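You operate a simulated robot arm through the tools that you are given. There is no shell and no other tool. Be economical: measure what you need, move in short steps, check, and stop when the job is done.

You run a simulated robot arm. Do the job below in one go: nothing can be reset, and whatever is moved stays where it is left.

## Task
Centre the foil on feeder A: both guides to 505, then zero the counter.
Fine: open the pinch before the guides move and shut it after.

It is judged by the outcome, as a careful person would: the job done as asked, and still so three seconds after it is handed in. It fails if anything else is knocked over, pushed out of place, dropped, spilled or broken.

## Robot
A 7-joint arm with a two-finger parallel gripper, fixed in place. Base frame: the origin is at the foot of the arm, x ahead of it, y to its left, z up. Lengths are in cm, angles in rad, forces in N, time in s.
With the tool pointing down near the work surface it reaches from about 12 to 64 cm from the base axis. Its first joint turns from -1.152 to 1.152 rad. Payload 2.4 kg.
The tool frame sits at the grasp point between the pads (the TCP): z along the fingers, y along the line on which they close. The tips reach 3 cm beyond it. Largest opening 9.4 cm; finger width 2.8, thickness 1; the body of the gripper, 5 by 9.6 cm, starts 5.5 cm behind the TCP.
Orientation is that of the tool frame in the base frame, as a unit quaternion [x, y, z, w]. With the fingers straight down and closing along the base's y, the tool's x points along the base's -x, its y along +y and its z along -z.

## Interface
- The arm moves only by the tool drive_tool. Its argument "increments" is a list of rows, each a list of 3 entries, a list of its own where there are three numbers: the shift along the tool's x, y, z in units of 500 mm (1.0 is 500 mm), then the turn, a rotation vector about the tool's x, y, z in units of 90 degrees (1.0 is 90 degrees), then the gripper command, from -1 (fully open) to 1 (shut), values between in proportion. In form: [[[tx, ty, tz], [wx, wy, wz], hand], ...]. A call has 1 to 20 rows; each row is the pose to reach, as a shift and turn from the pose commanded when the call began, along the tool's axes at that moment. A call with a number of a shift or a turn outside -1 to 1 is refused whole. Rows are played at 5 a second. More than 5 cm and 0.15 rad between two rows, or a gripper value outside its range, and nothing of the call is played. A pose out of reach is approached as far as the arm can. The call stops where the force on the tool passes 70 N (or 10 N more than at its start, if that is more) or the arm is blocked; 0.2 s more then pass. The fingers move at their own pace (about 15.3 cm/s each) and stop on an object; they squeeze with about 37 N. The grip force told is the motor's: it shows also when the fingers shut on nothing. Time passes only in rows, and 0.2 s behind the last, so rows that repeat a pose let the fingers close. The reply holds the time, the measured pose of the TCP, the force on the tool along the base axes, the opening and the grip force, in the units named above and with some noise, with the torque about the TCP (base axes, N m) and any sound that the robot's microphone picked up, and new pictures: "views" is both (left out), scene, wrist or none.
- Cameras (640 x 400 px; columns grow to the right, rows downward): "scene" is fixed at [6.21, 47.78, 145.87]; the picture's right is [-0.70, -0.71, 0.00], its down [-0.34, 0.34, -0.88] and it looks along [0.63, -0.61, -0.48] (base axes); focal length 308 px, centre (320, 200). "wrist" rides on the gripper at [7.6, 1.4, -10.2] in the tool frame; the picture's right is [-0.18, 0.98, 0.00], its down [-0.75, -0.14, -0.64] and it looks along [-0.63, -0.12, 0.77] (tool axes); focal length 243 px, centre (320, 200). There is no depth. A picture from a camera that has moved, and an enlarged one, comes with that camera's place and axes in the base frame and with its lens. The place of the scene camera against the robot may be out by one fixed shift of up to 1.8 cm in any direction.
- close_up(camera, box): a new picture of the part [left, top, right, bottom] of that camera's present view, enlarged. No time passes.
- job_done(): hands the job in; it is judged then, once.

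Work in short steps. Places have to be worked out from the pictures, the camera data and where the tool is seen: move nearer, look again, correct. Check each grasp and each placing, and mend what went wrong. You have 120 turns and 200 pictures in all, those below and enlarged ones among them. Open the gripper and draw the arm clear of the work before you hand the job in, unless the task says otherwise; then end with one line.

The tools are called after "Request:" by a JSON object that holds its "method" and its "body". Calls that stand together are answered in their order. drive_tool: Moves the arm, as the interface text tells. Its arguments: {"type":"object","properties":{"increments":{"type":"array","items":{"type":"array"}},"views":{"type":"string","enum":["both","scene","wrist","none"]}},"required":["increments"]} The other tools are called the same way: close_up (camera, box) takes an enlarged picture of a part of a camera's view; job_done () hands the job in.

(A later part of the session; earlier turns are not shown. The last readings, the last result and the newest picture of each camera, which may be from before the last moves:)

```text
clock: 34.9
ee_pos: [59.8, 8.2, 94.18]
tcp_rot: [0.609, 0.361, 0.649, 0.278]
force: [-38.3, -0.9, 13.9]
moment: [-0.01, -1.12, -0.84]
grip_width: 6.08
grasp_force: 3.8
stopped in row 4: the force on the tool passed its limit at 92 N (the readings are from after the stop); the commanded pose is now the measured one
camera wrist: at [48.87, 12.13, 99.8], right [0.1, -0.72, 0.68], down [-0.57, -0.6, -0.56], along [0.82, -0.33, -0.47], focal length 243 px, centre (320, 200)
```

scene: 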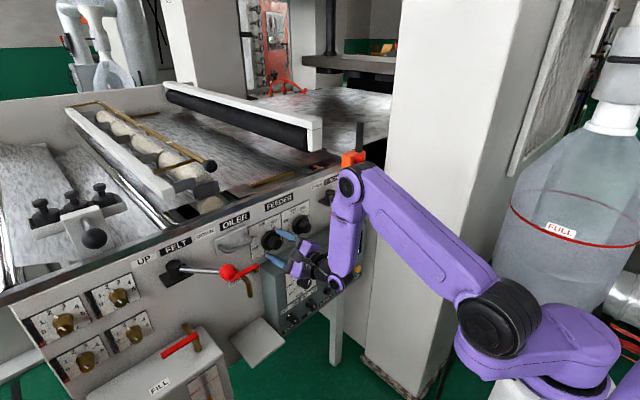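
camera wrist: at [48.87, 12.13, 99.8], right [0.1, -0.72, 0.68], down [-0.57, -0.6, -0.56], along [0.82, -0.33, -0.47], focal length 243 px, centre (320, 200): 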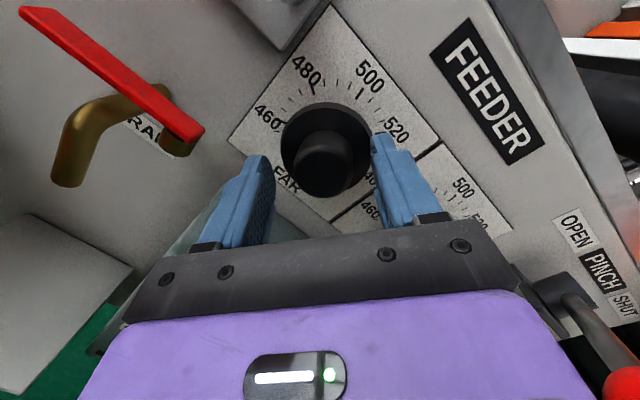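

Contact: the upper-right fingertip touched the flange face (moment points there). I'll look closely before closing.

Request:
{"method": "close_up", "body": {"camera": "wrist", "box": [230, 60, 430, 220]}}

Request:
{"method": "close_up", "body": {"camera": "scene", "box": [240, 200, 340, 290]}}

```text
2.50 times, centred on (330, 140) of wrist
camera zoom: at [48.87, 12.13, 99.8], right [0.1, -0.72, 0.68], down [-0.57, -0.6, -0.56], along [0.82, -0.33, -0.47], focal length 606 px, centre (295, 350)
```

zoom: 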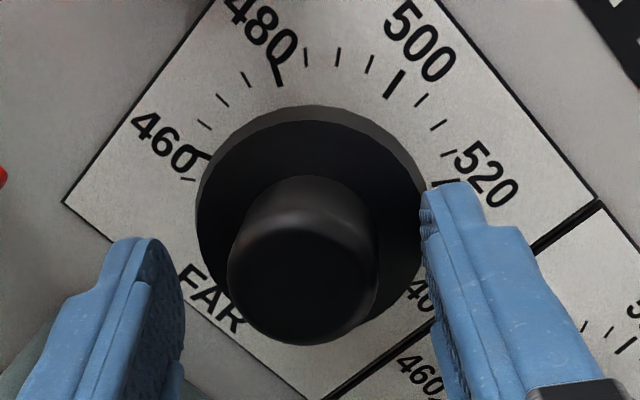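

```text
4.44 times, centred on (290, 245) of scene
camera zoom: at [6.07, 47.77, 145.88], right [-0.7, -0.71, 0.0], down [-0.34, 0.34, -0.88], along [0.63, -0.61, -0.48], focal length 1371 px, centre (453, 0)
```

zoom: 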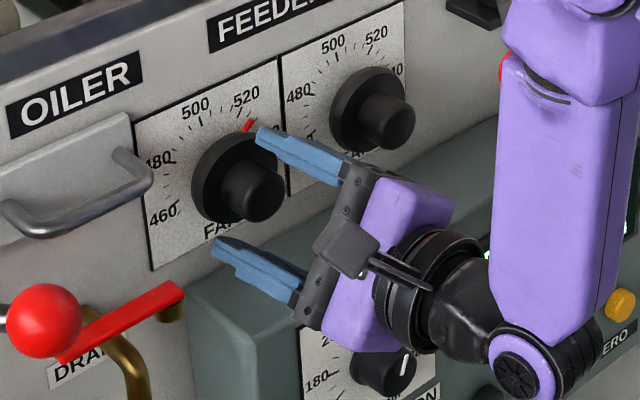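

The tip rests against the flange with about 1.1 cm overlap on the knob. I'll back off 2 mm and close on the knob.

Request:
{"method": "drive_tool", "body": {"increments": [[[0, 0, -0.005], [0, 0, 0], -0.2], [[0, 0, -0.005], [0, 0, 0], 0.2], [[0, 0, -0.005], [0, 0, 0], 1], [[0, 0, -0.005], [0, 0, 0], 1], [[0, 0, -0.005], [0, 0, 0], 1]], "views": "both"}}

Request:
{"method": "close_up", "body": {"camera": "wrist", "box": [230, 60, 430, 220]}}

```text
clock: 36.0
ee_pos: [59.82, 7.77, 94.27]
tcp_rot: [0.61, 0.357, 0.649, 0.28]
force: [-12.9, -19.3, 12.2]
moment: [0.14, -1.03, -0.74]
grip_width: 3.42
grasp_force: 45.1
camera wrist: at [48.88, 11.78, 99.81], right [0.09, -0.72, 0.68], down [-0.57, -0.6, -0.56], along [0.81, -0.34, -0.47], focal length 243 px, centre (320, 200)
```

scene: 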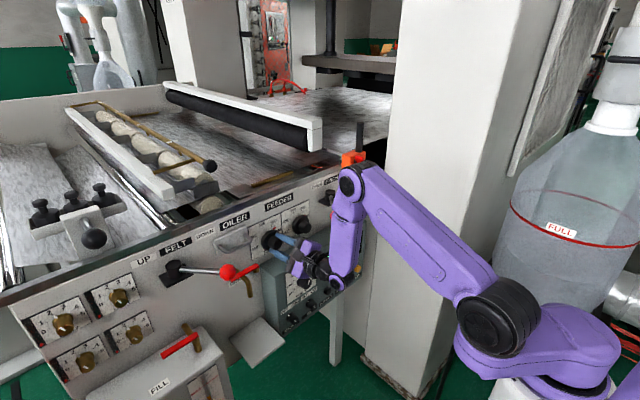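
wrist: 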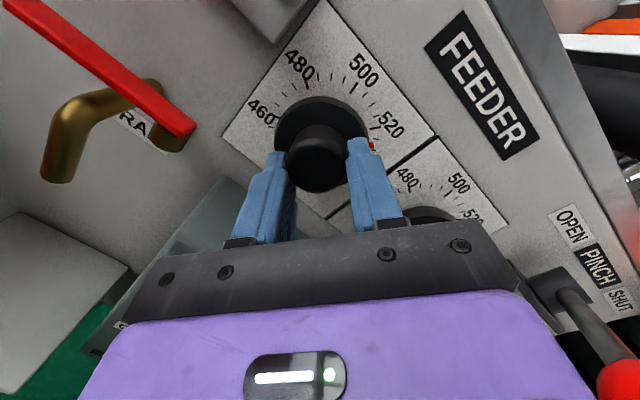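

```text
2.50 times, centred on (330, 140) of wrist
camera zoom: at [48.88, 11.78, 99.81], right [0.09, -0.72, 0.68], down [-0.57, -0.6, -0.56], along [0.81, -0.34, -0.47], focal length 606 px, centre (295, 350)
```

zoom: 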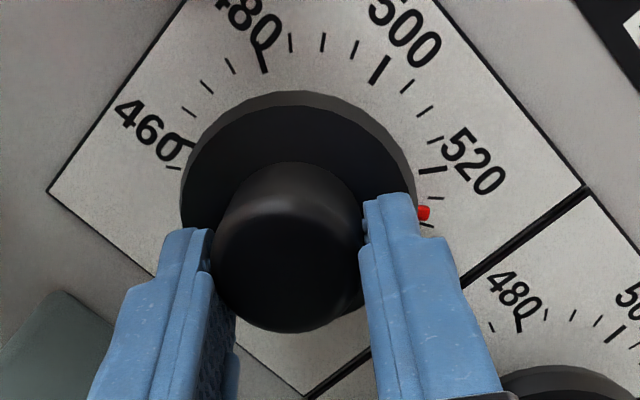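

Gripped at 3.42 cm. I'll rotate about -45°, then check the pointer.

Request:
{"method": "drive_tool", "body": {"increments": [[[-0.005, 0.004, 0], [0, 0, -0.08], 1], [[-0.005, 0.004, 0], [0, 0, -0.16], 1], [[-0.005, 0.004, 0], [0, 0, -0.24], 1], [[-0.005, 0.004, 0], [0, 0, -0.32], 1], [[-0.005, 0.004, 0], [0, 0, -0.4], 1], [[-0.005, 0.004, 0], [0, 0, -0.48], 1], [[-0.005, 0.004, 0], [0, 0, -0.48], 1]], "views": "wrist"}}

Request:
{"method": "close_up", "body": {"camera": "wrist", "box": [230, 60, 430, 220]}}

Request:
{"method": "close_up", "body": {"camera": "scene", "box": [240, 200, 340, 290]}}

```text
clock: 37.6
ee_pos: [59.67, 7.75, 94.47]
tcp_rot: [0.431, 0.557, 0.503, 0.501]
force: [-1.1, -14.9, 27.8]
moment: [0.2, -0.53, -0.66]
grip_width: 3.36
grasp_force: 45.2
camera wrist: at [48.6, 14.05, 94.81], right [0.0, -0.06, 1.0], down [-0.54, -0.84, -0.05], along [0.84, -0.54, -0.03], focal length 243 px, centre (320, 200)
```

wrist: 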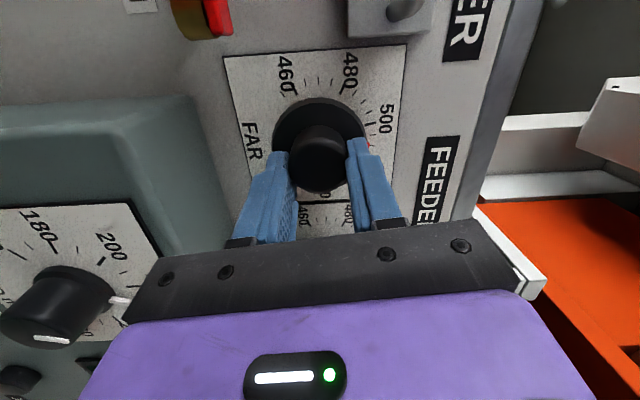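

```text
2.50 times, centred on (330, 140) of wrist
camera zoom: at [48.6, 14.05, 94.81], right [0.0, -0.06, 1.0], down [-0.54, -0.84, -0.05], along [0.84, -0.54, -0.03], focal length 606 px, centre (295, 350)
```

zoom: 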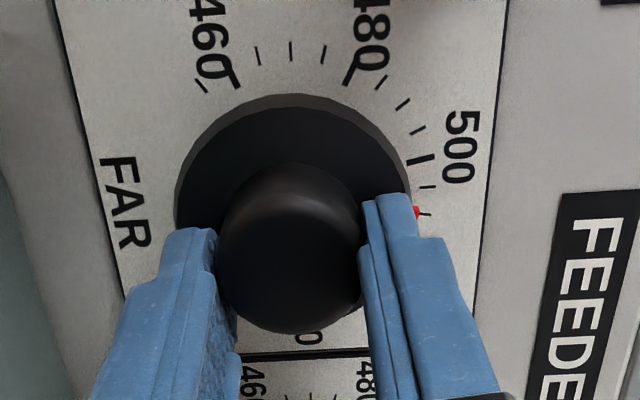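

```text
4.44 times, centred on (290, 245) of scene
camera zoom: at [6.15, 47.73, 145.89], right [-0.7, -0.71, 0.0], down [-0.34, 0.34, -0.88], along [0.63, -0.61, -0.48], focal length 1371 px, centre (453, 0)
```

zoom: 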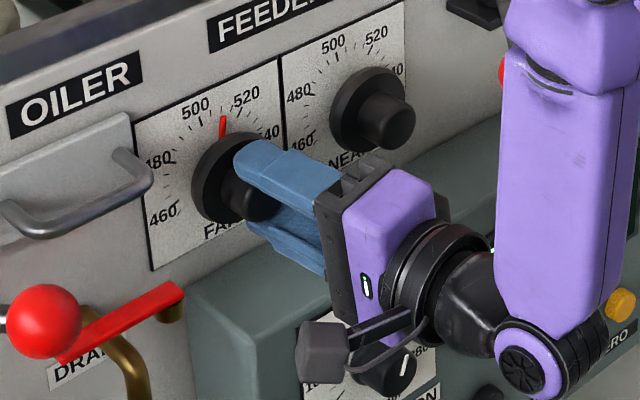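

The pointer moved from 525 to about 508–510. I'll turn another 9°, then back out for a frontal reading.

Request:
{"method": "drive_tool", "body": {"increments": [[[0, 0, 0], [0, 0, -0.05], 1], [[0, 0, 0], [0, 0, -0.1], 1], [[0, 0, 0], [0, 0, -0.1], 1]], "views": "none"}}

Request:
{"method": "close_up", "body": {"camera": "scene", "box": [260, 215, 300, 245]}}

Request:
{"method": "close_up", "body": {"camera": "wrist", "box": [230, 60, 430, 220]}}

```text
clock: 38.5
ee_pos: [59.72, 7.75, 94.57]
tcp_rot: [0.386, 0.588, 0.463, 0.539]
force: [-8.6, -14.8, 36.1]
moment: [0.26, 0.41, -0.81]
grip_width: 3.38
grasp_force: 45.4
```

```text
13.33 times, centred on (280, 230) of scene
camera zoom: at [6.11, 47.73, 145.89], right [-0.7, -0.71, 0.0], down [-0.34, 0.34, -0.88], along [0.63, -0.61, -0.48], focal length 4114 px, centre (853, -200)
```

zoom: 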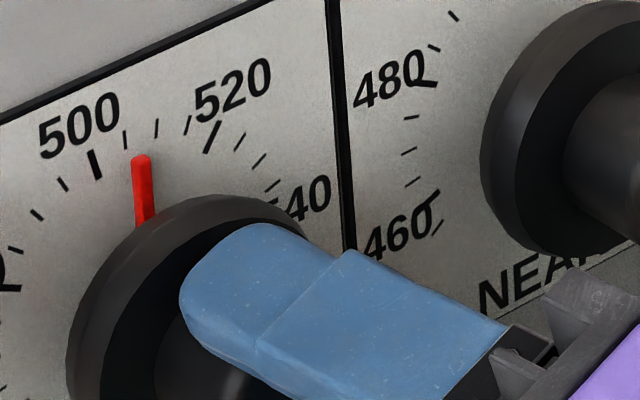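

```text
2.50 times, centred on (330, 140) of wrist
camera zoom: at [48.59, 14.04, 93.64], right [-0.02, 0.09, 1.0], down [-0.54, -0.84, 0.07], along [0.84, -0.54, 0.07], focal length 606 px, centre (295, 350)
```

zoom: 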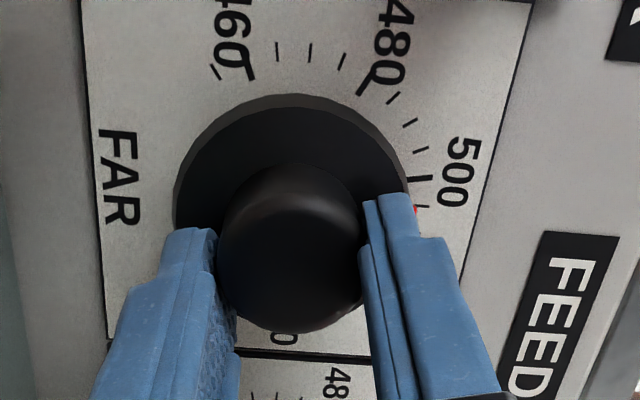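

The pointer reads about 505–507 with parallax from the left. I'll release, back off, and take a view from straight in front.

Request:
{"method": "drive_tool", "body": {"increments": [[[0, 0, 0], [0, 0, 0], 0.1], [[0, 0, 0], [0, 0, 0], -0.2], [[0, 0, -0.05], [0, 0, 0], -0.2], [[0, 0, -0.13], [0, 0, 0], -0.2], [[0, 0, -0.21], [0, 0, 0], -0.2]], "views": "wrist"}}

Request:
{"method": "close_up", "body": {"camera": "scene", "box": [255, 210, 315, 255]}}

Request:
{"method": "close_up", "body": {"camera": "wrist", "box": [240, 20, 440, 160]}}

```text
clock: 39.6
ee_pos: [49.26, 6.53, 94.16]
tcp_rot: [0.389, 0.594, 0.46, 0.534]
force: [-0.1, -0.1, 0.2]
moment: [-0.01, 0.01, 0.0]
grip_width: 5.65
grasp_force: 0.1
camera wrist: at [38.08, 12.76, 93.36], right [-0.01, 0.09, 1.0], down [-0.54, -0.84, 0.08], along [0.84, -0.53, 0.06], focal length 243 px, centre (320, 200)
```

wrist: 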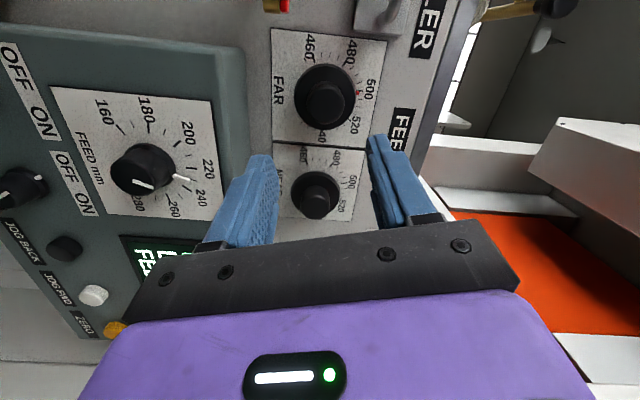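

```text
8.89 times, centred on (285, 232) of scene
camera zoom: at [6.21, 47.78, 145.87], right [-0.7, -0.71, 0.0], down [-0.34, 0.34, -0.88], along [0.63, -0.61, -0.48], focal length 2742 px, centre (631, -89)
```

zoom: 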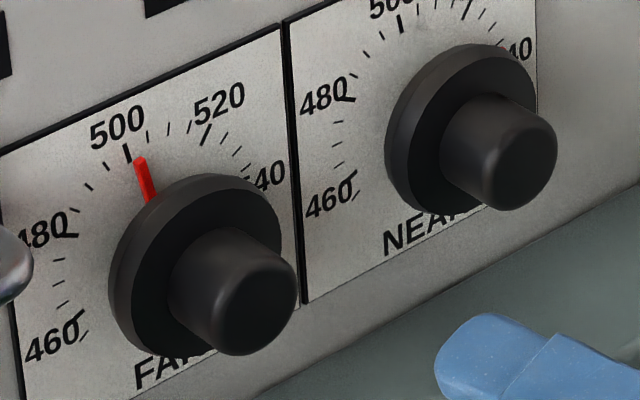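

```text
2.86 times, centred on (340, 90) of wrist
camera zoom: at [38.08, 12.76, 93.36], right [-0.01, 0.09, 1.0], down [-0.54, -0.84, 0.08], along [0.84, -0.53, 0.06], focal length 693 px, centre (263, 514)
```

zoom: 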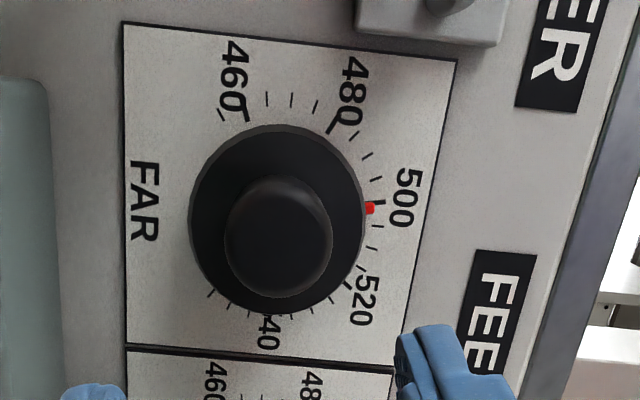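

On release the side load dragged FAR back to about 500, so it needs about +5 units (14° clockwise). I'll re-grip centred on the knob's true axis (y≈7.75, z≈94.55 at the TCP) to reduce side load.

Request:
{"method": "drive_tool", "body": {"increments": [[[-0.0058, 0.0081, 0.06], [0, 0, 0], -0.2], [[-0.0058, 0.0081, 0.12], [0, 0, 0], -0.2], [[-0.0058, 0.0081, 0.17], [0, 0, 0], -0.2], [[-0.0058, 0.0081, 0.206], [0, 0, 0], -0.2], [[-0.0058, 0.0081, 0.206], [0, 0, 0], 0.2], [[-0.0058, 0.0081, 0.206], [0, 0, 0], 0.5], [[-0.0058, 0.0081, 0.206], [0, 0, 0], 0.5]], "views": "none"}}

Request:
{"method": "close_up", "body": {"camera": "scene", "box": [255, 210, 315, 255]}}

```text
clock: 41.2
ee_pos: [59.7, 7.58, 94.62]
tcp_rot: [0.387, 0.593, 0.462, 0.534]
force: [1.0, 1.7, 11.2]
moment: [0.11, 0.27, -0.07]
grip_width: 3.33
grasp_force: 44.7
```

```text
8.89 times, centred on (285, 232) of scene
camera zoom: at [6.19, 47.78, 145.87], right [-0.7, -0.71, 0.0], down [-0.34, 0.34, -0.88], along [0.63, -0.61, -0.48], focal length 2742 px, centre (631, -89)
```

zoom: 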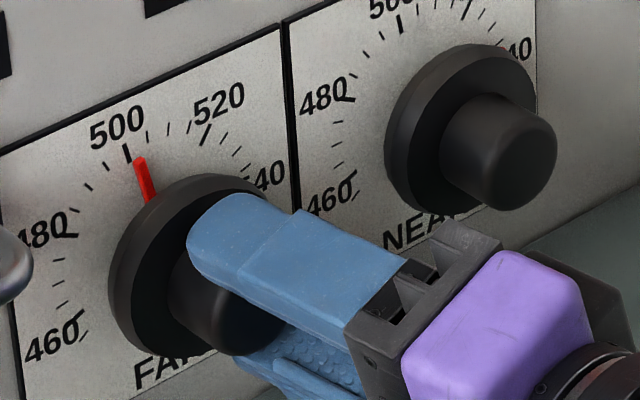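

Clean grip, little side load. I'll turn +14°.

Request:
{"method": "drive_tool", "body": {"increments": [[[0, 0.002, 0], [0, 0, 0.05], 0.5], [[0, 0.002, 0], [0, 0, 0.1], 0.5], [[0, 0.002, 0], [0, 0, 0.155], 0.5], [[0, 0.002, 0], [0, 0, 0.155], 0.5]], "views": "none"}}

Request:
{"method": "close_up", "body": {"camera": "scene", "box": [255, 210, 315, 255]}}

```text
clock: 42.2
ee_pos: [59.57, 7.61, 94.56]
tcp_rot: [0.459, 0.542, 0.521, 0.473]
force: [14.8, 0.9, -4.6]
moment: [-0.04, 0.14, -0.48]
grip_width: 3.29
grasp_force: 44.8
```

```text
8.89 times, centred on (285, 232) of scene
camera zoom: at [6.26, 47.78, 145.87], right [-0.7, -0.71, 0.0], down [-0.34, 0.34, -0.88], along [0.63, -0.61, -0.48], focal length 2742 px, centre (631, -89)
```

zoom: 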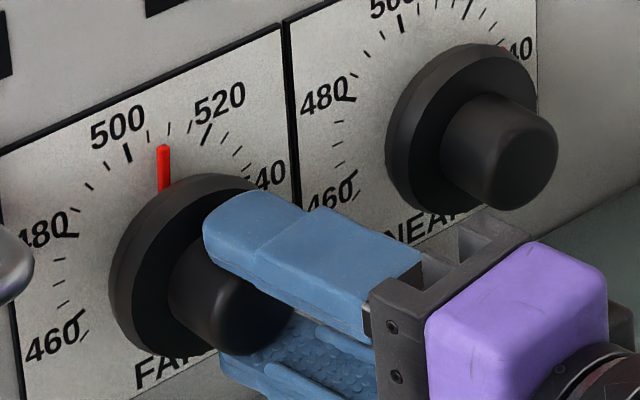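

The pointer is near 505–506 after parallax correction. I'll open and check it stays.

Request:
{"method": "drive_tool", "body": {"increments": [[[0, 0, 0], [0, 0, 0], 0.2], [[0, 0, 0], [0, 0, 0], -0.2], [[0, 0, -0.06], [0, 0, 0], -0.2], [[0, 0, -0.13], [0, 0, 0], -0.2], [[0, 0, -0.2], [0, 0, 0], -0.2]], "views": "none"}}

Request:
{"method": "close_up", "body": {"camera": "scene", "box": [255, 210, 315, 255]}}

Request:
{"method": "close_up", "body": {"camera": "wrist", "box": [240, 20, 440, 160]}}

```text
clock: 43.5
ee_pos: [49.56, 6.35, 94.7]
tcp_rot: [0.457, 0.541, 0.522, 0.475]
force: [0.2, -0.3, -0.6]
moment: [0.0, -0.03, 0.02]
grip_width: 5.65
grasp_force: 0.2
```

```text
8.89 times, centred on (285, 232) of scene
camera zoom: at [6.21, 47.78, 145.87], right [-0.7, -0.71, 0.0], down [-0.34, 0.34, -0.88], along [0.63, -0.61, -0.48], focal length 2742 px, centre (631, -89)
```

zoom: 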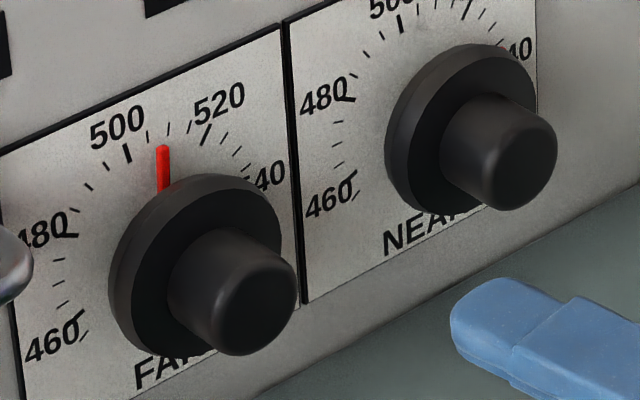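

```text
2.86 times, centred on (340, 90) of wrist
camera zoom: at [38.41, 12.58, 95.81], right [0.03, -0.15, 0.99], down [-0.54, -0.84, -0.11], along [0.84, -0.53, -0.1], focal length 693 px, centre (263, 514)
```

zoom: 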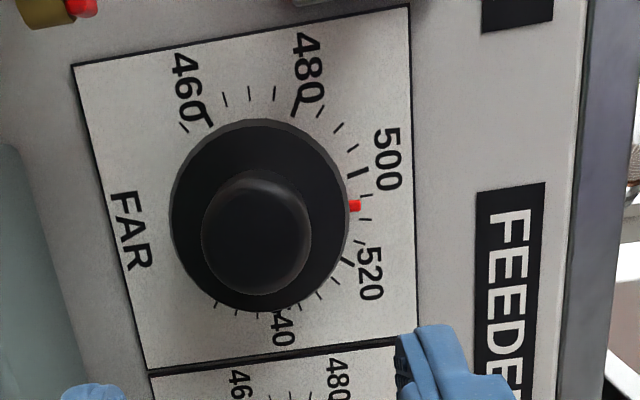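

It stayed. I'll move the camera straight in front of the FAR dial for a parallax-free reading.

Request:
{"method": "drive_tool", "body": {"increments": [[[-0.045, 0.02, 0], [0, 0, 0], -0.2], [[-0.095, 0.03, 0.0], [0, 0, 0], -0.2], [[-0.095, 0.03, 0.0], [0, 0, 0], -0.2]], "views": "wrist"}}

Request:
{"method": "close_up", "body": {"camera": "wrist", "box": [240, 0, 440, 100]}}

```text
clock: 44.2
ee_pos: [50.45, 1.71, 96.43]
tcp_rot: [0.458, 0.542, 0.522, 0.474]
force: [0.3, -0.2, 0.0]
moment: [-0.02, 0.02, 0.01]
grip_width: 5.64
grasp_force: 0.1
camera wrist: at [39.07, 7.94, 97.56], right [0.03, -0.15, 0.99], down [-0.54, -0.84, -0.11], along [0.84, -0.53, -0.1], focal length 243 px, centre (320, 200)
```

wrist: 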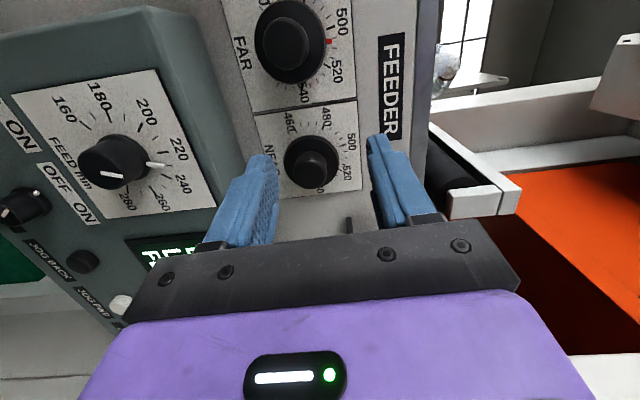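

```text
3.20 times, centred on (340, 50) of wrist
camera zoom: at [39.07, 7.94, 97.56], right [0.03, -0.15, 0.99], down [-0.54, -0.84, -0.11], along [0.84, -0.53, -0.1], focal length 776 px, centre (256, 680)
```

zoom: 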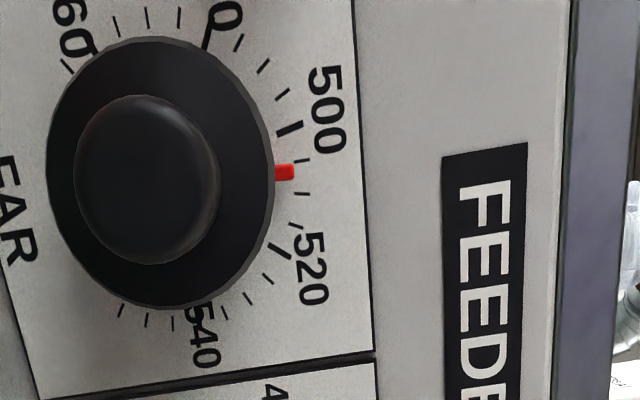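

Frontal reading is FAR ≈ 506.5. I'll re-grip and nudge about -4°.

Request:
{"method": "drive_tool", "body": {"increments": [[[0.048, -0.017, 0], [0, 0, 0], -0.2], [[0.0956, -0.0335, 0], [0, 0, 0], -0.2], [[0.095, -0.033, 0.07], [0, 0, 0], -0.2], [[0.0945, -0.033, 0.13], [0, 0, 0], -0.2], [[0.0945, -0.033, 0.19], [0, 0, 0], -0.2], [[0.0945, -0.033, 0.196], [0, 0, 0], 0.2], [[0.0945, -0.033, 0.196], [0, 0, 0], 0.5], [[0.0945, -0.033, 0.196], [0, 0, 0], 0.5]], "views": "none"}}

Request:
{"method": "close_up", "body": {"camera": "scene", "box": [255, 210, 315, 255]}}

```text
clock: 46.0
ee_pos: [59.31, 7.72, 94.57]
tcp_rot: [0.458, 0.541, 0.522, 0.474]
force: [-3.4, -0.6, 1.5]
moment: [-0.01, -0.06, -0.11]
grip_width: 3.29
grasp_force: 44.9
```

```text
8.89 times, centred on (285, 232) of scene
camera zoom: at [6.19, 47.78, 145.87], right [-0.7, -0.71, 0.0], down [-0.34, 0.34, -0.88], along [0.63, -0.61, -0.48], focal length 2742 px, centre (631, -89)
```

zoom: 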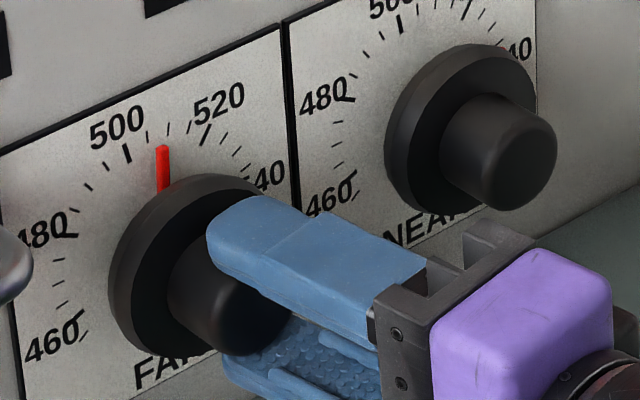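

Grip is clean. I'll turn -4°, release and back off, then move the camera to the frontal spot.

Request:
{"method": "drive_tool", "body": {"increments": [[[0, 0, 0], [0, 0, -0.025], 0.5], [[0, 0, 0], [0, 0, -0.045], 0.5], [[0, 0, 0], [0, 0, -0.045], 0.5], [[0, 0, 0], [0, 0, -0.045], 0.2], [[0, 0, 0], [0, 0, -0.045], -0.2], [[0, 0, -0.06], [0, 0, -0.045], -0.2], [[0, 0, -0.13], [0, 0, -0.045], -0.2], [[-0.03, 0.01, -0.196], [0, 0, 0], -0.2], [[-0.0945, 0.033, -0.196], [0, 0, 0], -0.2], [[-0.0945, 0.033, -0.196], [0, 0, 0], -0.2]], "views": "wrist"}}

Request:
{"method": "close_up", "body": {"camera": "wrist", "box": [260, 0, 380, 75]}}

Request:
{"method": "close_up", "body": {"camera": "scene", "box": [255, 210, 315, 255]}}

```text
clock: 48.2
ee_pos: [50.29, 1.65, 96.39]
tcp_rot: [0.458, 0.541, 0.523, 0.474]
force: [-1.0, 0.5, 0.5]
moment: [-0.02, 0.0, 0.0]
grip_width: 5.66
grasp_force: 0.2
camera wrist: at [39.05, 7.84, 97.59], right [0.03, -0.15, 0.99], down [-0.54, -0.84, -0.11], along [0.84, -0.53, -0.1], focal length 243 px, centre (320, 200)
```

wrist: 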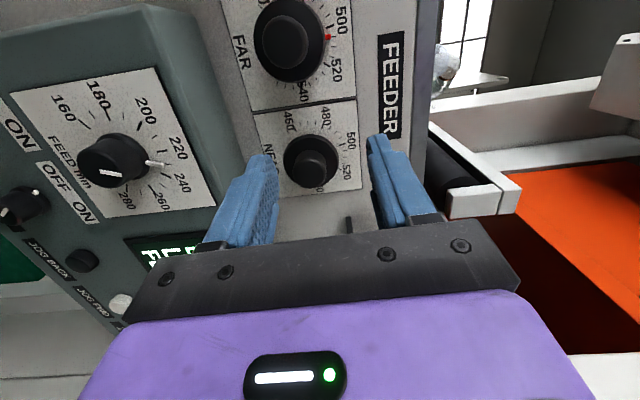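

```text
5.33 times, centred on (320, 38) of wrist
camera zoom: at [39.05, 7.84, 97.59], right [0.03, -0.15, 0.99], down [-0.54, -0.84, -0.11], along [0.84, -0.53, -0.1], focal length 1294 px, centre (320, 1067)
```

zoom: 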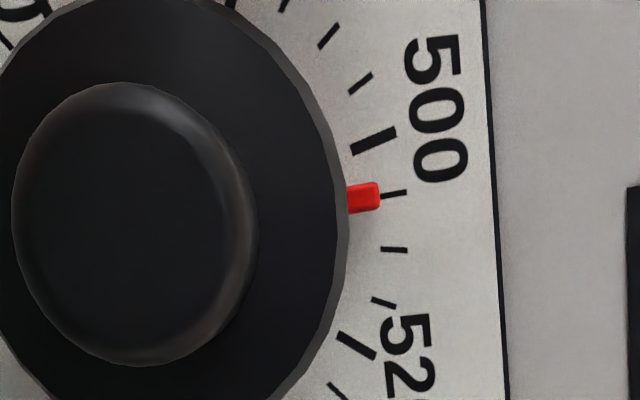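

```text
8.89 times, centred on (285, 232) of scene
camera zoom: at [6.21, 47.78, 145.87], right [-0.7, -0.71, 0.0], down [-0.34, 0.34, -0.88], along [0.63, -0.61, -0.48], focal length 2742 px, centre (631, -89)
```

zoom: 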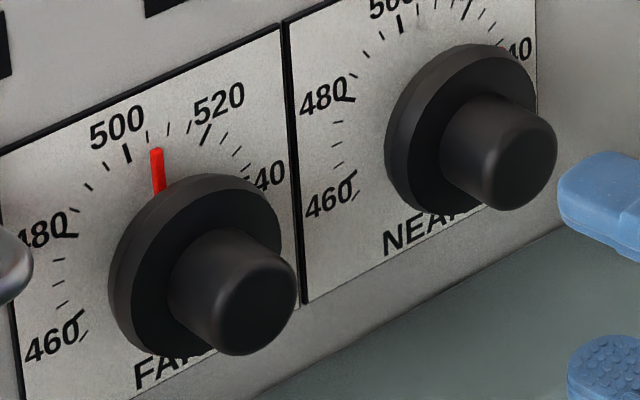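

FAR now points at 505. Next is NEAR at about (y -3.2, z 94.6). To keep the gripper body clear of the pinch ball, I'll work between rolls of -100° and -145° in two bites with the yaw removed. Moving to standoff.

Request:
{"method": "drive_tool", "body": {"increments": [[[-0.03, -0.013, -0.01], [0, -0.03, -0.04], -0.1], [[-0.06, -0.026, -0.0186], [0, -0.06, -0.09], -0.1], [[-0.094, -0.039, -0.0186], [0, -0.083, -0.13], -0.1], [[-0.094, -0.039, -0.0186], [0, -0.083, -0.13], -0.1]], "views": "both"}}

Request:
{"method": "close_up", "body": {"camera": "wrist", "box": [230, 20, 430, 160]}}

```text
clock: 49.2
ee_pos: [50.05, -3.0, 94.68]
tcp_rot: [0.433, 0.554, 0.439, 0.559]
force: [0.5, -0.6, 1.0]
moment: [0.02, 0.0, 0.02]
grip_width: 5.16
grasp_force: 0.0
camera wrist: at [39.7, 4.57, 93.98], right [-0.01, 0.06, 1.0], down [-0.64, -0.77, 0.03], along [0.77, -0.64, 0.04], focal length 243 px, centre (320, 200)
```

scene: 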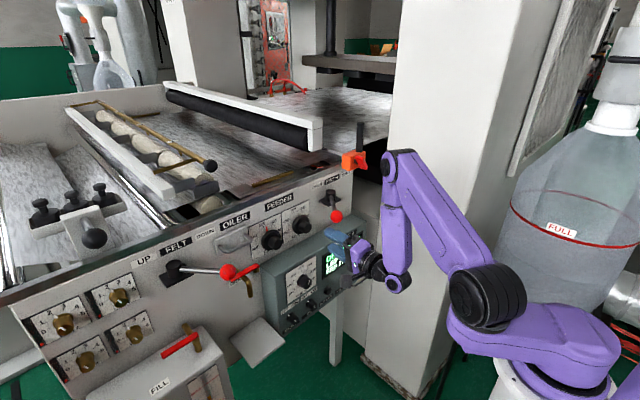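
wrist: 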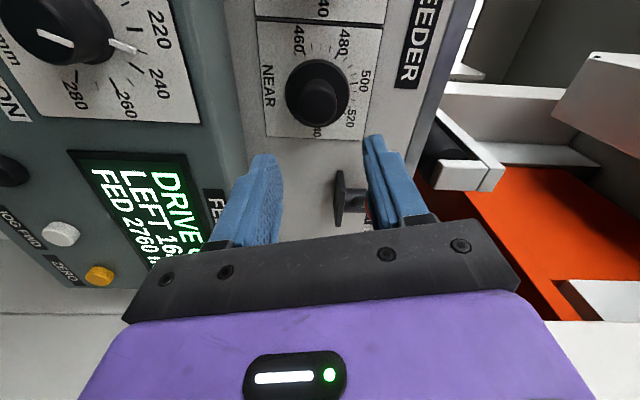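

```text
2.86 times, centred on (330, 90) of wrist
camera zoom: at [39.7, 4.57, 93.98], right [-0.01, 0.06, 1.0], down [-0.64, -0.77, 0.03], along [0.77, -0.64, 0.04], focal length 693 px, centre (291, 514)
```

zoom: 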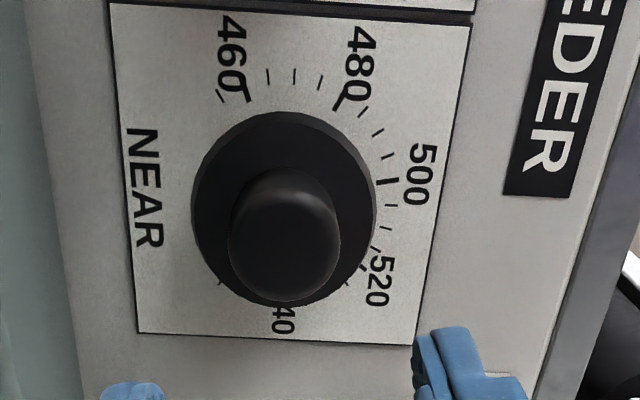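

NEAR knob axis is at about (y -2.5, z 94.5). I'll shift slightly, advance and grip.

Request:
{"method": "drive_tool", "body": {"increments": [[[0.0104, 0, 0.05], [0, 0, 0], -0.1], [[0.0104, 0, 0.1], [0, 0, 0], -0.1], [[0.0104, 0, 0.15], [0, 0, 0], -0.1], [[0.0104, 0, 0.187], [0, 0, 0], -0.1], [[0.0104, 0, 0.187], [0, 0, 0], -0.1]], "views": "both"}}

Request:
{"method": "close_up", "body": {"camera": "scene", "box": [270, 190, 370, 265]}}

```text
clock: 50.5
ee_pos: [59.53, -2.56, 94.7]
tcp_rot: [0.433, 0.553, 0.44, 0.559]
force: [-0.6, -1.2, -0.5]
moment: [0.0, 0.01, -0.02]
grip_width: 5.19
grasp_force: 0.0
camera wrist: at [49.16, 5.13, 94.02], right [-0.01, 0.05, 1.0], down [-0.64, -0.77, 0.03], along [0.77, -0.64, 0.04], focal length 243 px, centre (320, 200)
```

scene: 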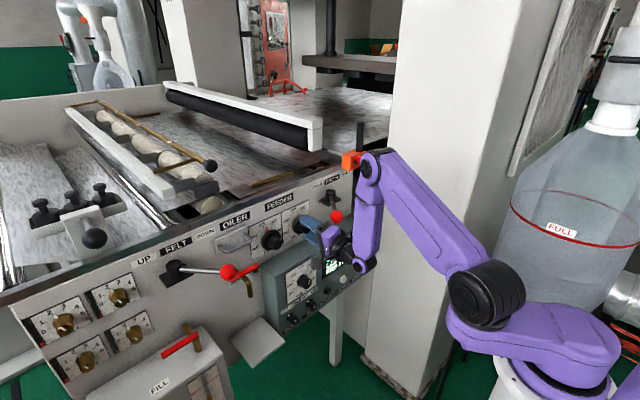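
wrist: 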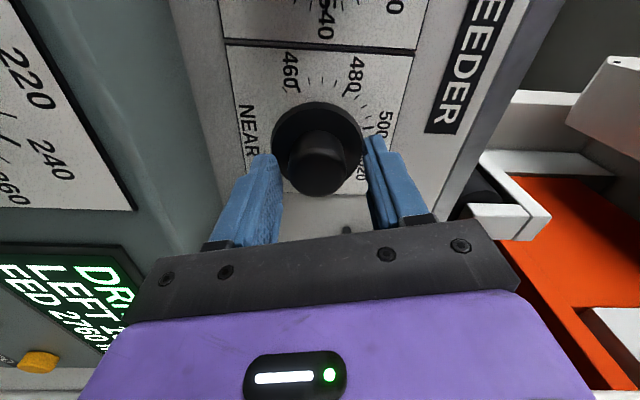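

```text
5.33 times, centred on (320, 228) of scene
camera zoom: at [6.21, 47.78, 145.87], right [-0.7, -0.71, 0.0], down [-0.34, 0.34, -0.88], along [0.63, -0.61, -0.48], focal length 1646 px, centre (320, 53)
```

zoom: 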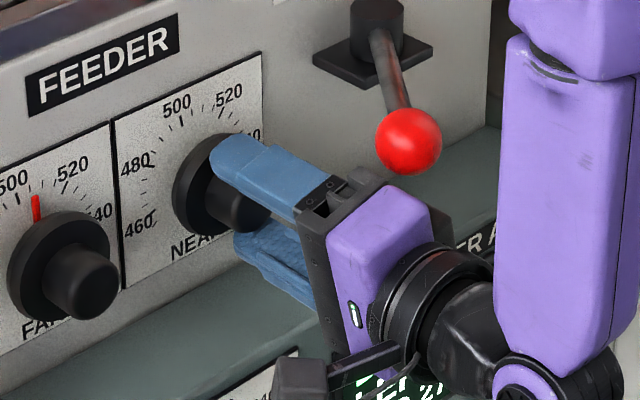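

Positioned with the pinch ball clear. Closing on NEAR.

Request:
{"method": "drive_tool", "body": {"increments": [[[0, 0, 0], [0, 0, 0], 0.2], [[0, 0, 0], [0, 0, 0], 0.5], [[0, 0, 0], [0, 0, 0], 0.5]], "views": "none"}}

```text
clock: 51.2
ee_pos: [59.32, -2.53, 94.44]
tcp_rot: [0.435, 0.555, 0.439, 0.557]
force: [9.5, -2.7, -13.0]
moment: [0.0, 0.45, -0.18]
grip_width: 3.3
grasp_force: 45.3
```

Good grip, slightly high, so I'll correct -0.25 cm and rotate -43°.

Request:
{"method": "drive_tool", "body": {"increments": [[[0.001, -0.005, 0], [0, 0, -0.08], 0.5], [[0.001, -0.005, 0], [0, 0, -0.16], 0.5], [[0.001, -0.005, 0], [0, 0, -0.24], 0.5], [[0.001, -0.005, 0], [0, 0, -0.32], 0.5], [[0.001, -0.005, 0], [0, 0, -0.4], 0.5], [[0.001, -0.005, 0], [0, 0, -0.48], 0.5], [[0.001, -0.005, 0], [0, 0, -0.48], 0.5]], "views": "both"}}

Request:
{"method": "close_up", "body": {"camera": "scene", "box": [270, 190, 370, 265]}}

Request:
{"method": "close_up", "body": {"camera": "wrist", "box": [230, 60, 430, 220]}}

```text
clock: 52.9
ee_pos: [59.49, -2.53, 94.52]
tcp_rot: [0.197, 0.673, 0.202, 0.684]
force: [11.6, -1.8, 8.1]
moment: [-0.03, 0.03, 0.1]
grip_width: 3.32
grasp_force: 45.3
camera wrist: at [49.2, 2.71, 88.61], right [-0.01, 0.73, 0.69], down [-0.65, -0.53, 0.55], along [0.76, -0.44, 0.48], focal length 243 px, centre (320, 200)
```

scene: 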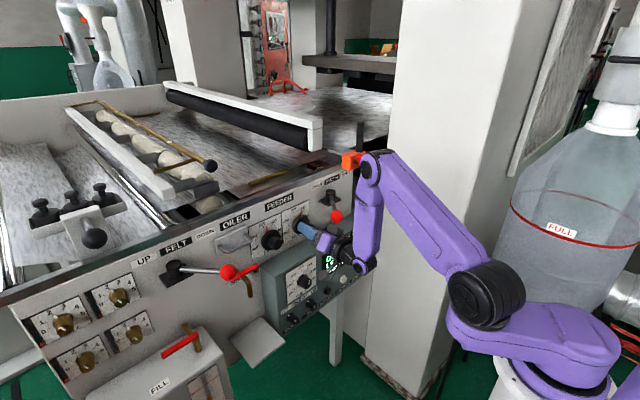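
wrist: 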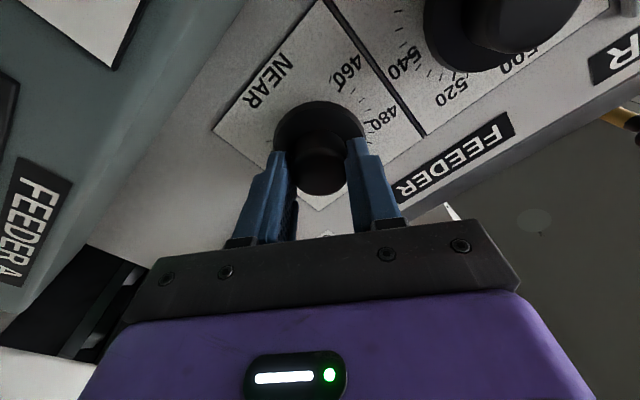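

```text
5.33 times, centred on (320, 228) of scene
camera zoom: at [6.22, 47.78, 145.87], right [-0.7, -0.71, 0.0], down [-0.34, 0.34, -0.88], along [0.63, -0.61, -0.48], focal length 1646 px, centre (320, 53)
```

zoom: 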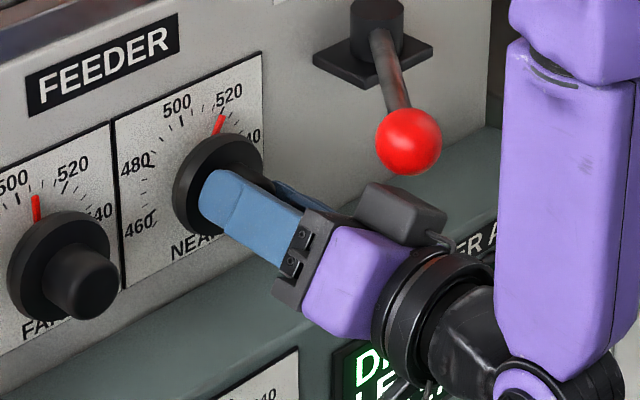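

```text
2.50 times, centred on (330, 140) of wrist
camera zoom: at [49.2, 2.71, 88.61], right [-0.01, 0.73, 0.69], down [-0.65, -0.53, 0.55], along [0.76, -0.44, 0.48], focal length 606 px, centre (295, 350)
```

zoom: 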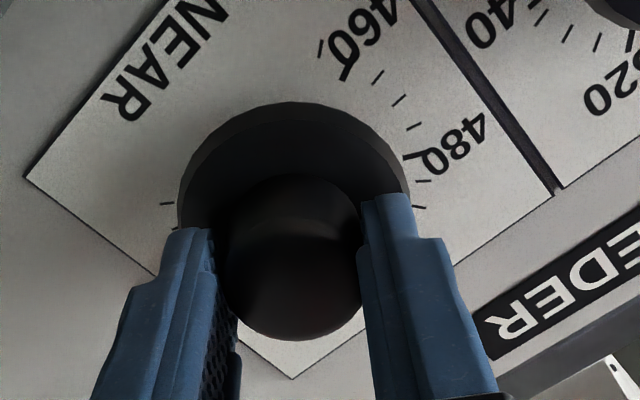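

NEAR is now around 518–519. I'll release, roll back +43° around the knob with the fingers open, and regrip for a second bite.

Request:
{"method": "drive_tool", "body": {"increments": [[[0, 0, 0], [0, 0, 0], 0.2], [[0, 0, 0], [0, 0, 0], -0.1], [[0, 0, -0.03], [0, 0, 0], -0.1], [[0, 0, -0.06], [0, 0, 0.0], -0.1], [[0, 0, -0.06], [0, 0, 0.09], -0.1], [[0, 0, -0.06], [0, 0, 0.18], -0.1], [[0, 0, -0.06], [0, 0, 0.27], -0.1], [[0, 0, -0.06], [0, 0, 0.36], -0.1], [[0, 0, -0.06], [0, 0, 0.45], -0.1], [[0, 0, -0.06], [0, 0, 0.45], -0.1]], "views": "none"}}

Request:
{"method": "close_up", "body": {"camera": "wrist", "box": [230, 40, 430, 180]}}

Request:
{"method": "close_up", "body": {"camera": "scene", "box": [280, 200, 340, 245]}}

```text
clock: 55.0
ee_pos: [56.41, -2.49, 94.3]
tcp_rot: [0.421, 0.563, 0.427, 0.568]
force: [-0.3, 0.4, -0.8]
moment: [-0.01, -0.02, -0.02]
grip_width: 5.2
grasp_force: 0.1
```

```text
2.86 times, centred on (330, 110) of wrist
camera zoom: at [46.07, 5.11, 93.32], right [-0.01, 0.1, 0.99], down [-0.64, -0.76, 0.07], along [0.77, -0.64, 0.07], focal length 693 px, centre (291, 457)
```

zoom: 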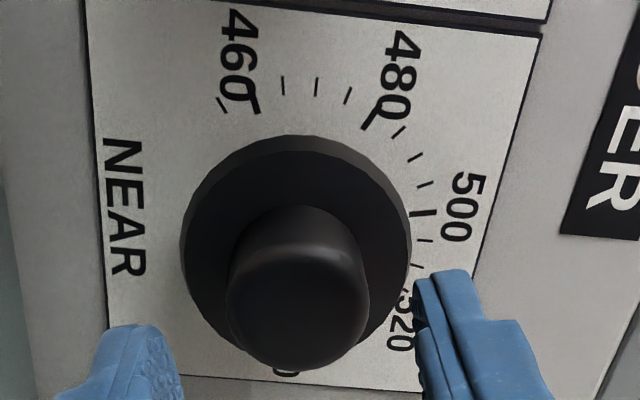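

```text
8.89 times, centred on (310, 222) of scene
camera zoom: at [6.21, 47.78, 145.87], right [-0.7, -0.71, 0.0], down [-0.34, 0.34, -0.88], along [0.63, -0.61, -0.48], focal length 2742 px, centre (409, 0)
```

zoom: 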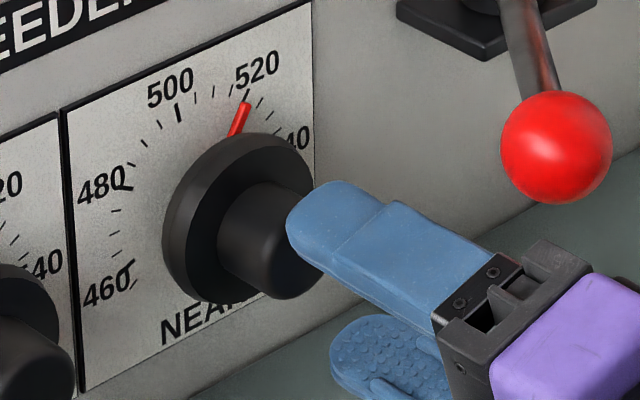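

NEAR reads about 518, needing about -36°. Regrip and turn.

Request:
{"method": "drive_tool", "body": {"increments": [[[0, 0.003, 0.03], [0, 0, 0], -0.1], [[0, 0.003, 0.06], [0, 0, 0], -0.1], [[0, 0.003, 0.06], [0, 0, 0], 0.2], [[0, 0.003, 0.06], [0, 0, 0], 0.5], [[0, 0.003, 0.06], [0, 0, 0], 0.5], [[0, 0.003, 0.06], [0, 0, -0.08], 0.5], [[0, 0.003, 0.06], [0, 0, -0.16], 0.5], [[0, 0.003, 0.06], [0, 0, -0.24], 0.5], [[0, 0.003, 0.06], [0, 0, -0.32], 0.5], [[0, 0.003, 0.06], [0, 0, -0.39], 0.5], [[0, 0.003, 0.06], [0, 0, -0.39], 0.5]], "views": "none"}}

Request:
{"method": "close_up", "body": {"camera": "scene", "box": [280, 200, 340, 245]}}

```text
clock: 57.5
ee_pos: [59.39, -2.57, 94.49]
tcp_rot: [0.23, 0.664, 0.234, 0.671]
force: [10.9, -3.8, -3.5]
moment: [0.0, 0.45, 0.12]
grip_width: 3.3
grasp_force: 44.6
```

```text
8.89 times, centred on (310, 222) of scene
camera zoom: at [6.25, 47.77, 145.87], right [-0.7, -0.71, 0.0], down [-0.34, 0.34, -0.88], along [0.63, -0.61, -0.48], focal length 2742 px, centre (409, 0)
```

zoom: 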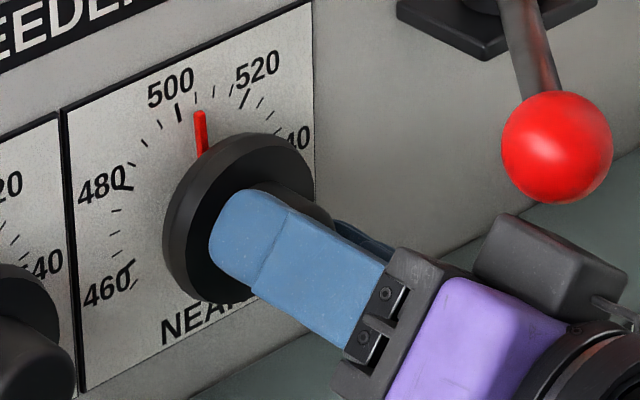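

Matches the FAR pointer's appearance at 505. I'll release, back off and roll back so the camera can check it frontally.

Request:
{"method": "drive_tool", "body": {"increments": [[[0, 0, 0], [0, 0, 0], 0.2], [[0, 0, 0], [0, 0, 0], -0.1], [[0, 0, -0.05], [0, 0, 0], -0.1], [[0, 0, -0.11], [0, 0, 0.09], -0.1], [[0, 0, -0.17], [0, 0, 0.18], -0.1], [[0, 0, -0.19], [0, 0, 0.27], -0.1], [[0, 0, -0.19], [0, 0, 0.36], -0.1], [[0, 0, -0.19], [0, 0, 0.45], -0.1], [[0, 0, -0.19], [0, 0, 0.54], -0.1], [[0, 0, -0.19], [0, 0, 0.6], -0.1]], "views": "none"}}

Request:
{"method": "drive_tool", "body": {"increments": [[[-0.07, 0.02, 0], [0, 0, 0], -0.1], [[-0.14, 0.05, 0], [0, 0, 0], -0.1], [[-0.14, 0.05, 0], [0, 0, 0], -0.1]], "views": "wrist"}}

Request:
{"method": "close_up", "body": {"camera": "scene", "box": [280, 200, 340, 245]}}

```text
clock: 59.6
ee_pos: [49.86, -2.46, 94.38]
tcp_rot: [0.507, 0.486, 0.515, 0.492]
force: [-0.4, -0.6, -0.3]
moment: [0.04, 0.0, -0.01]
grip_width: 5.18
grasp_force: 0.0
```

```text
clock: 60.5
ee_pos: [49.57, -9.7, 95.93]
tcp_rot: [0.518, 0.489, 0.508, 0.484]
force: [-36.1, 2.4, -45.1]
moment: [-0.21, 0.13, 0.13]
grip_width: 2.58
grasp_force: 0.2
camera wrist: at [39.25, -2.21, 97.83], right [0.01, -0.24, 0.97], down [-0.65, -0.74, -0.17], along [0.76, -0.63, -0.16], focal length 243 px, centre (320, 200)
```

wrist: 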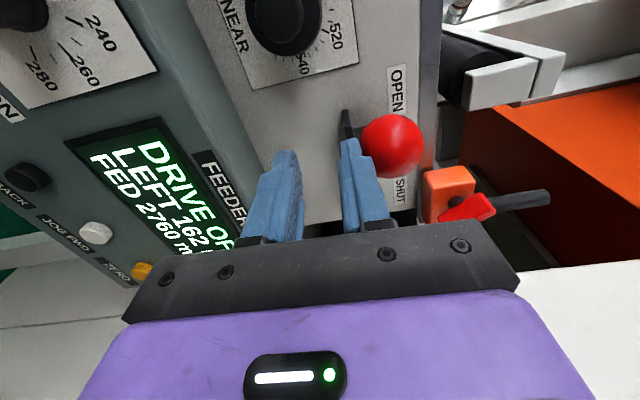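

```text
8.89 times, centred on (310, 222) of scene
camera zoom: at [6.18, 47.77, 145.88], right [-0.7, -0.71, 0.0], down [-0.34, 0.34, -0.88], along [0.63, -0.61, -0.48], focal length 2742 px, centre (409, 0)
```

zoom: 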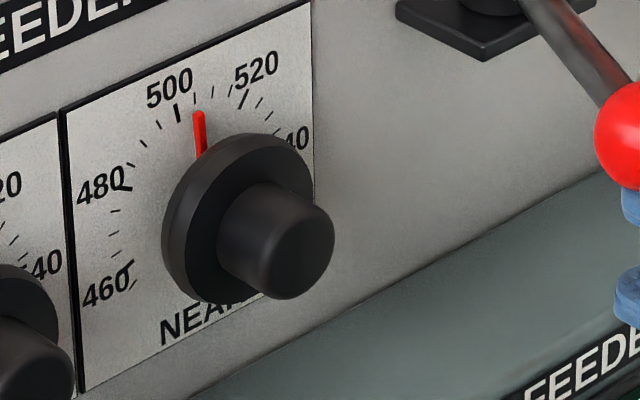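

My upper finger brushed the pinch ball and pushed the lever off the OPEN stop a bit. I'll back straight out and check it along with the NEAR reading.

Request:
{"method": "drive_tool", "body": {"increments": [[[0, -0.02, -0.04], [0, 0, 0], -0.1], [[0, -0.02, -0.1], [0, 0, 0], -0.1], [[0, -0.02, -0.1], [0, 0, 0], -0.1]], "views": "both"}}

Request:
{"method": "close_up", "body": {"camera": "wrist", "box": [220, 0, 400, 100]}}

Request:
{"method": "close_up", "body": {"camera": "scene", "box": [240, 170, 400, 270]}}

```text
clock: 61.2
ee_pos: [45.01, -9.36, 95.52]
tcp_rot: [0.505, 0.487, 0.515, 0.492]
force: [0.1, -0.3, 0.1]
moment: [-0.01, 0.03, -0.02]
grip_width: 5.16
grasp_force: 0.0
camera wrist: at [34.58, -2.1, 97.11], right [-0.01, -0.23, 0.97], down [-0.64, -0.75, -0.18], along [0.77, -0.62, -0.13], focal length 243 px, centre (320, 200)
```

scene: 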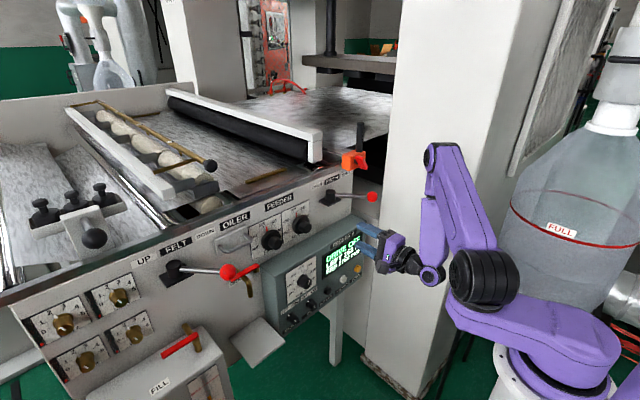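
wrist: 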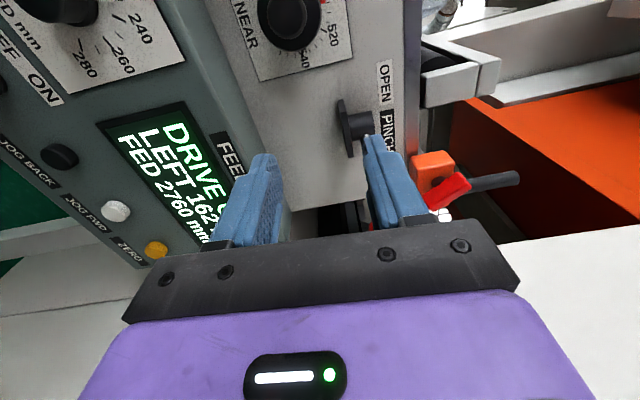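

```text
3.56 times, centred on (310, 50) of wrist
camera zoom: at [34.58, -2.1, 97.11], right [-0.01, -0.23, 0.97], down [-0.64, -0.75, -0.18], along [0.77, -0.62, -0.13], focal length 863 px, centre (356, 733)
```

zoom: 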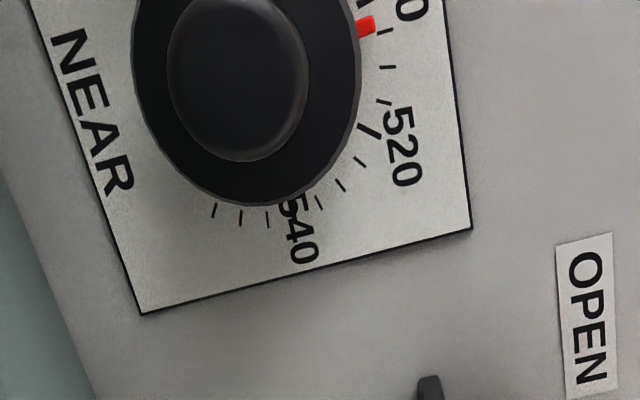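

```text
4.00 times, centred on (320, 220) of scene
camera zoom: at [6.21, 47.78, 145.87], right [-0.7, -0.71, 0.0], down [-0.34, 0.34, -0.88], along [0.63, -0.61, -0.48], focal length 1234 px, centre (320, 120)
```

zoom: 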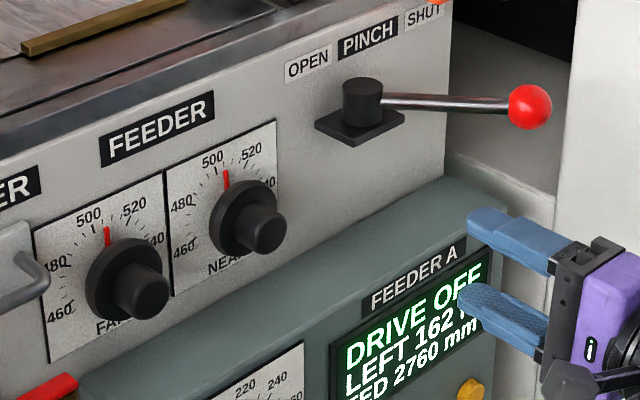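

The lever snapped fully to SHUT (identical to its start position), which is the wanted end state, and it happened after the guides were set. I'll verify the NEAR reading with the whole dial in view.

Request:
{"method": "drive_tool", "body": {"increments": [[[0.04, 0.02, 0.02], [0, 0, 0], -0.1], [[0.08, 0.02, 0.06], [0, 0, 0], -0.1], [[0.08, 0.02, 0.06], [0, 0, 0], -0.1]], "views": "none"}}

Request:
{"method": "close_up", "body": {"camera": "wrist", "box": [240, 0, 400, 120]}}

Request:
{"method": "close_up", "body": {"camera": "scene", "box": [258, 202, 318, 247]}}

```text
clock: 62.0
ee_pos: [47.95, -5.67, 96.77]
tcp_rot: [0.507, 0.487, 0.514, 0.492]
force: [0.7, -1.2, 0.3]
moment: [0.01, 0.0, 0.0]
grip_width: 5.18
grasp_force: 0.1
```

```text
3.33 times, centred on (320, 60) of wrist
camera zoom: at [37.51, 1.84, 98.34], right [-0.01, -0.23, 0.97], down [-0.64, -0.75, -0.18], along [0.77, -0.62, -0.14], focal length 809 px, centre (320, 667)
```

zoom: 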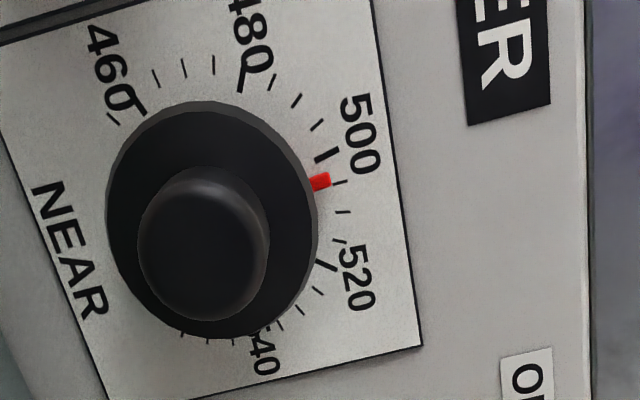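

```text
8.89 times, centred on (288, 224) of scene
camera zoom: at [6.21, 47.78, 145.87], right [-0.7, -0.71, 0.0], down [-0.34, 0.34, -0.88], along [0.63, -0.61, -0.48], focal length 2742 px, centre (604, -18)
```

zoom: 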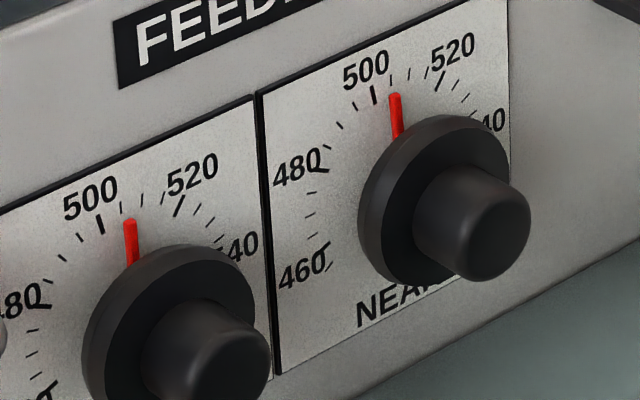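

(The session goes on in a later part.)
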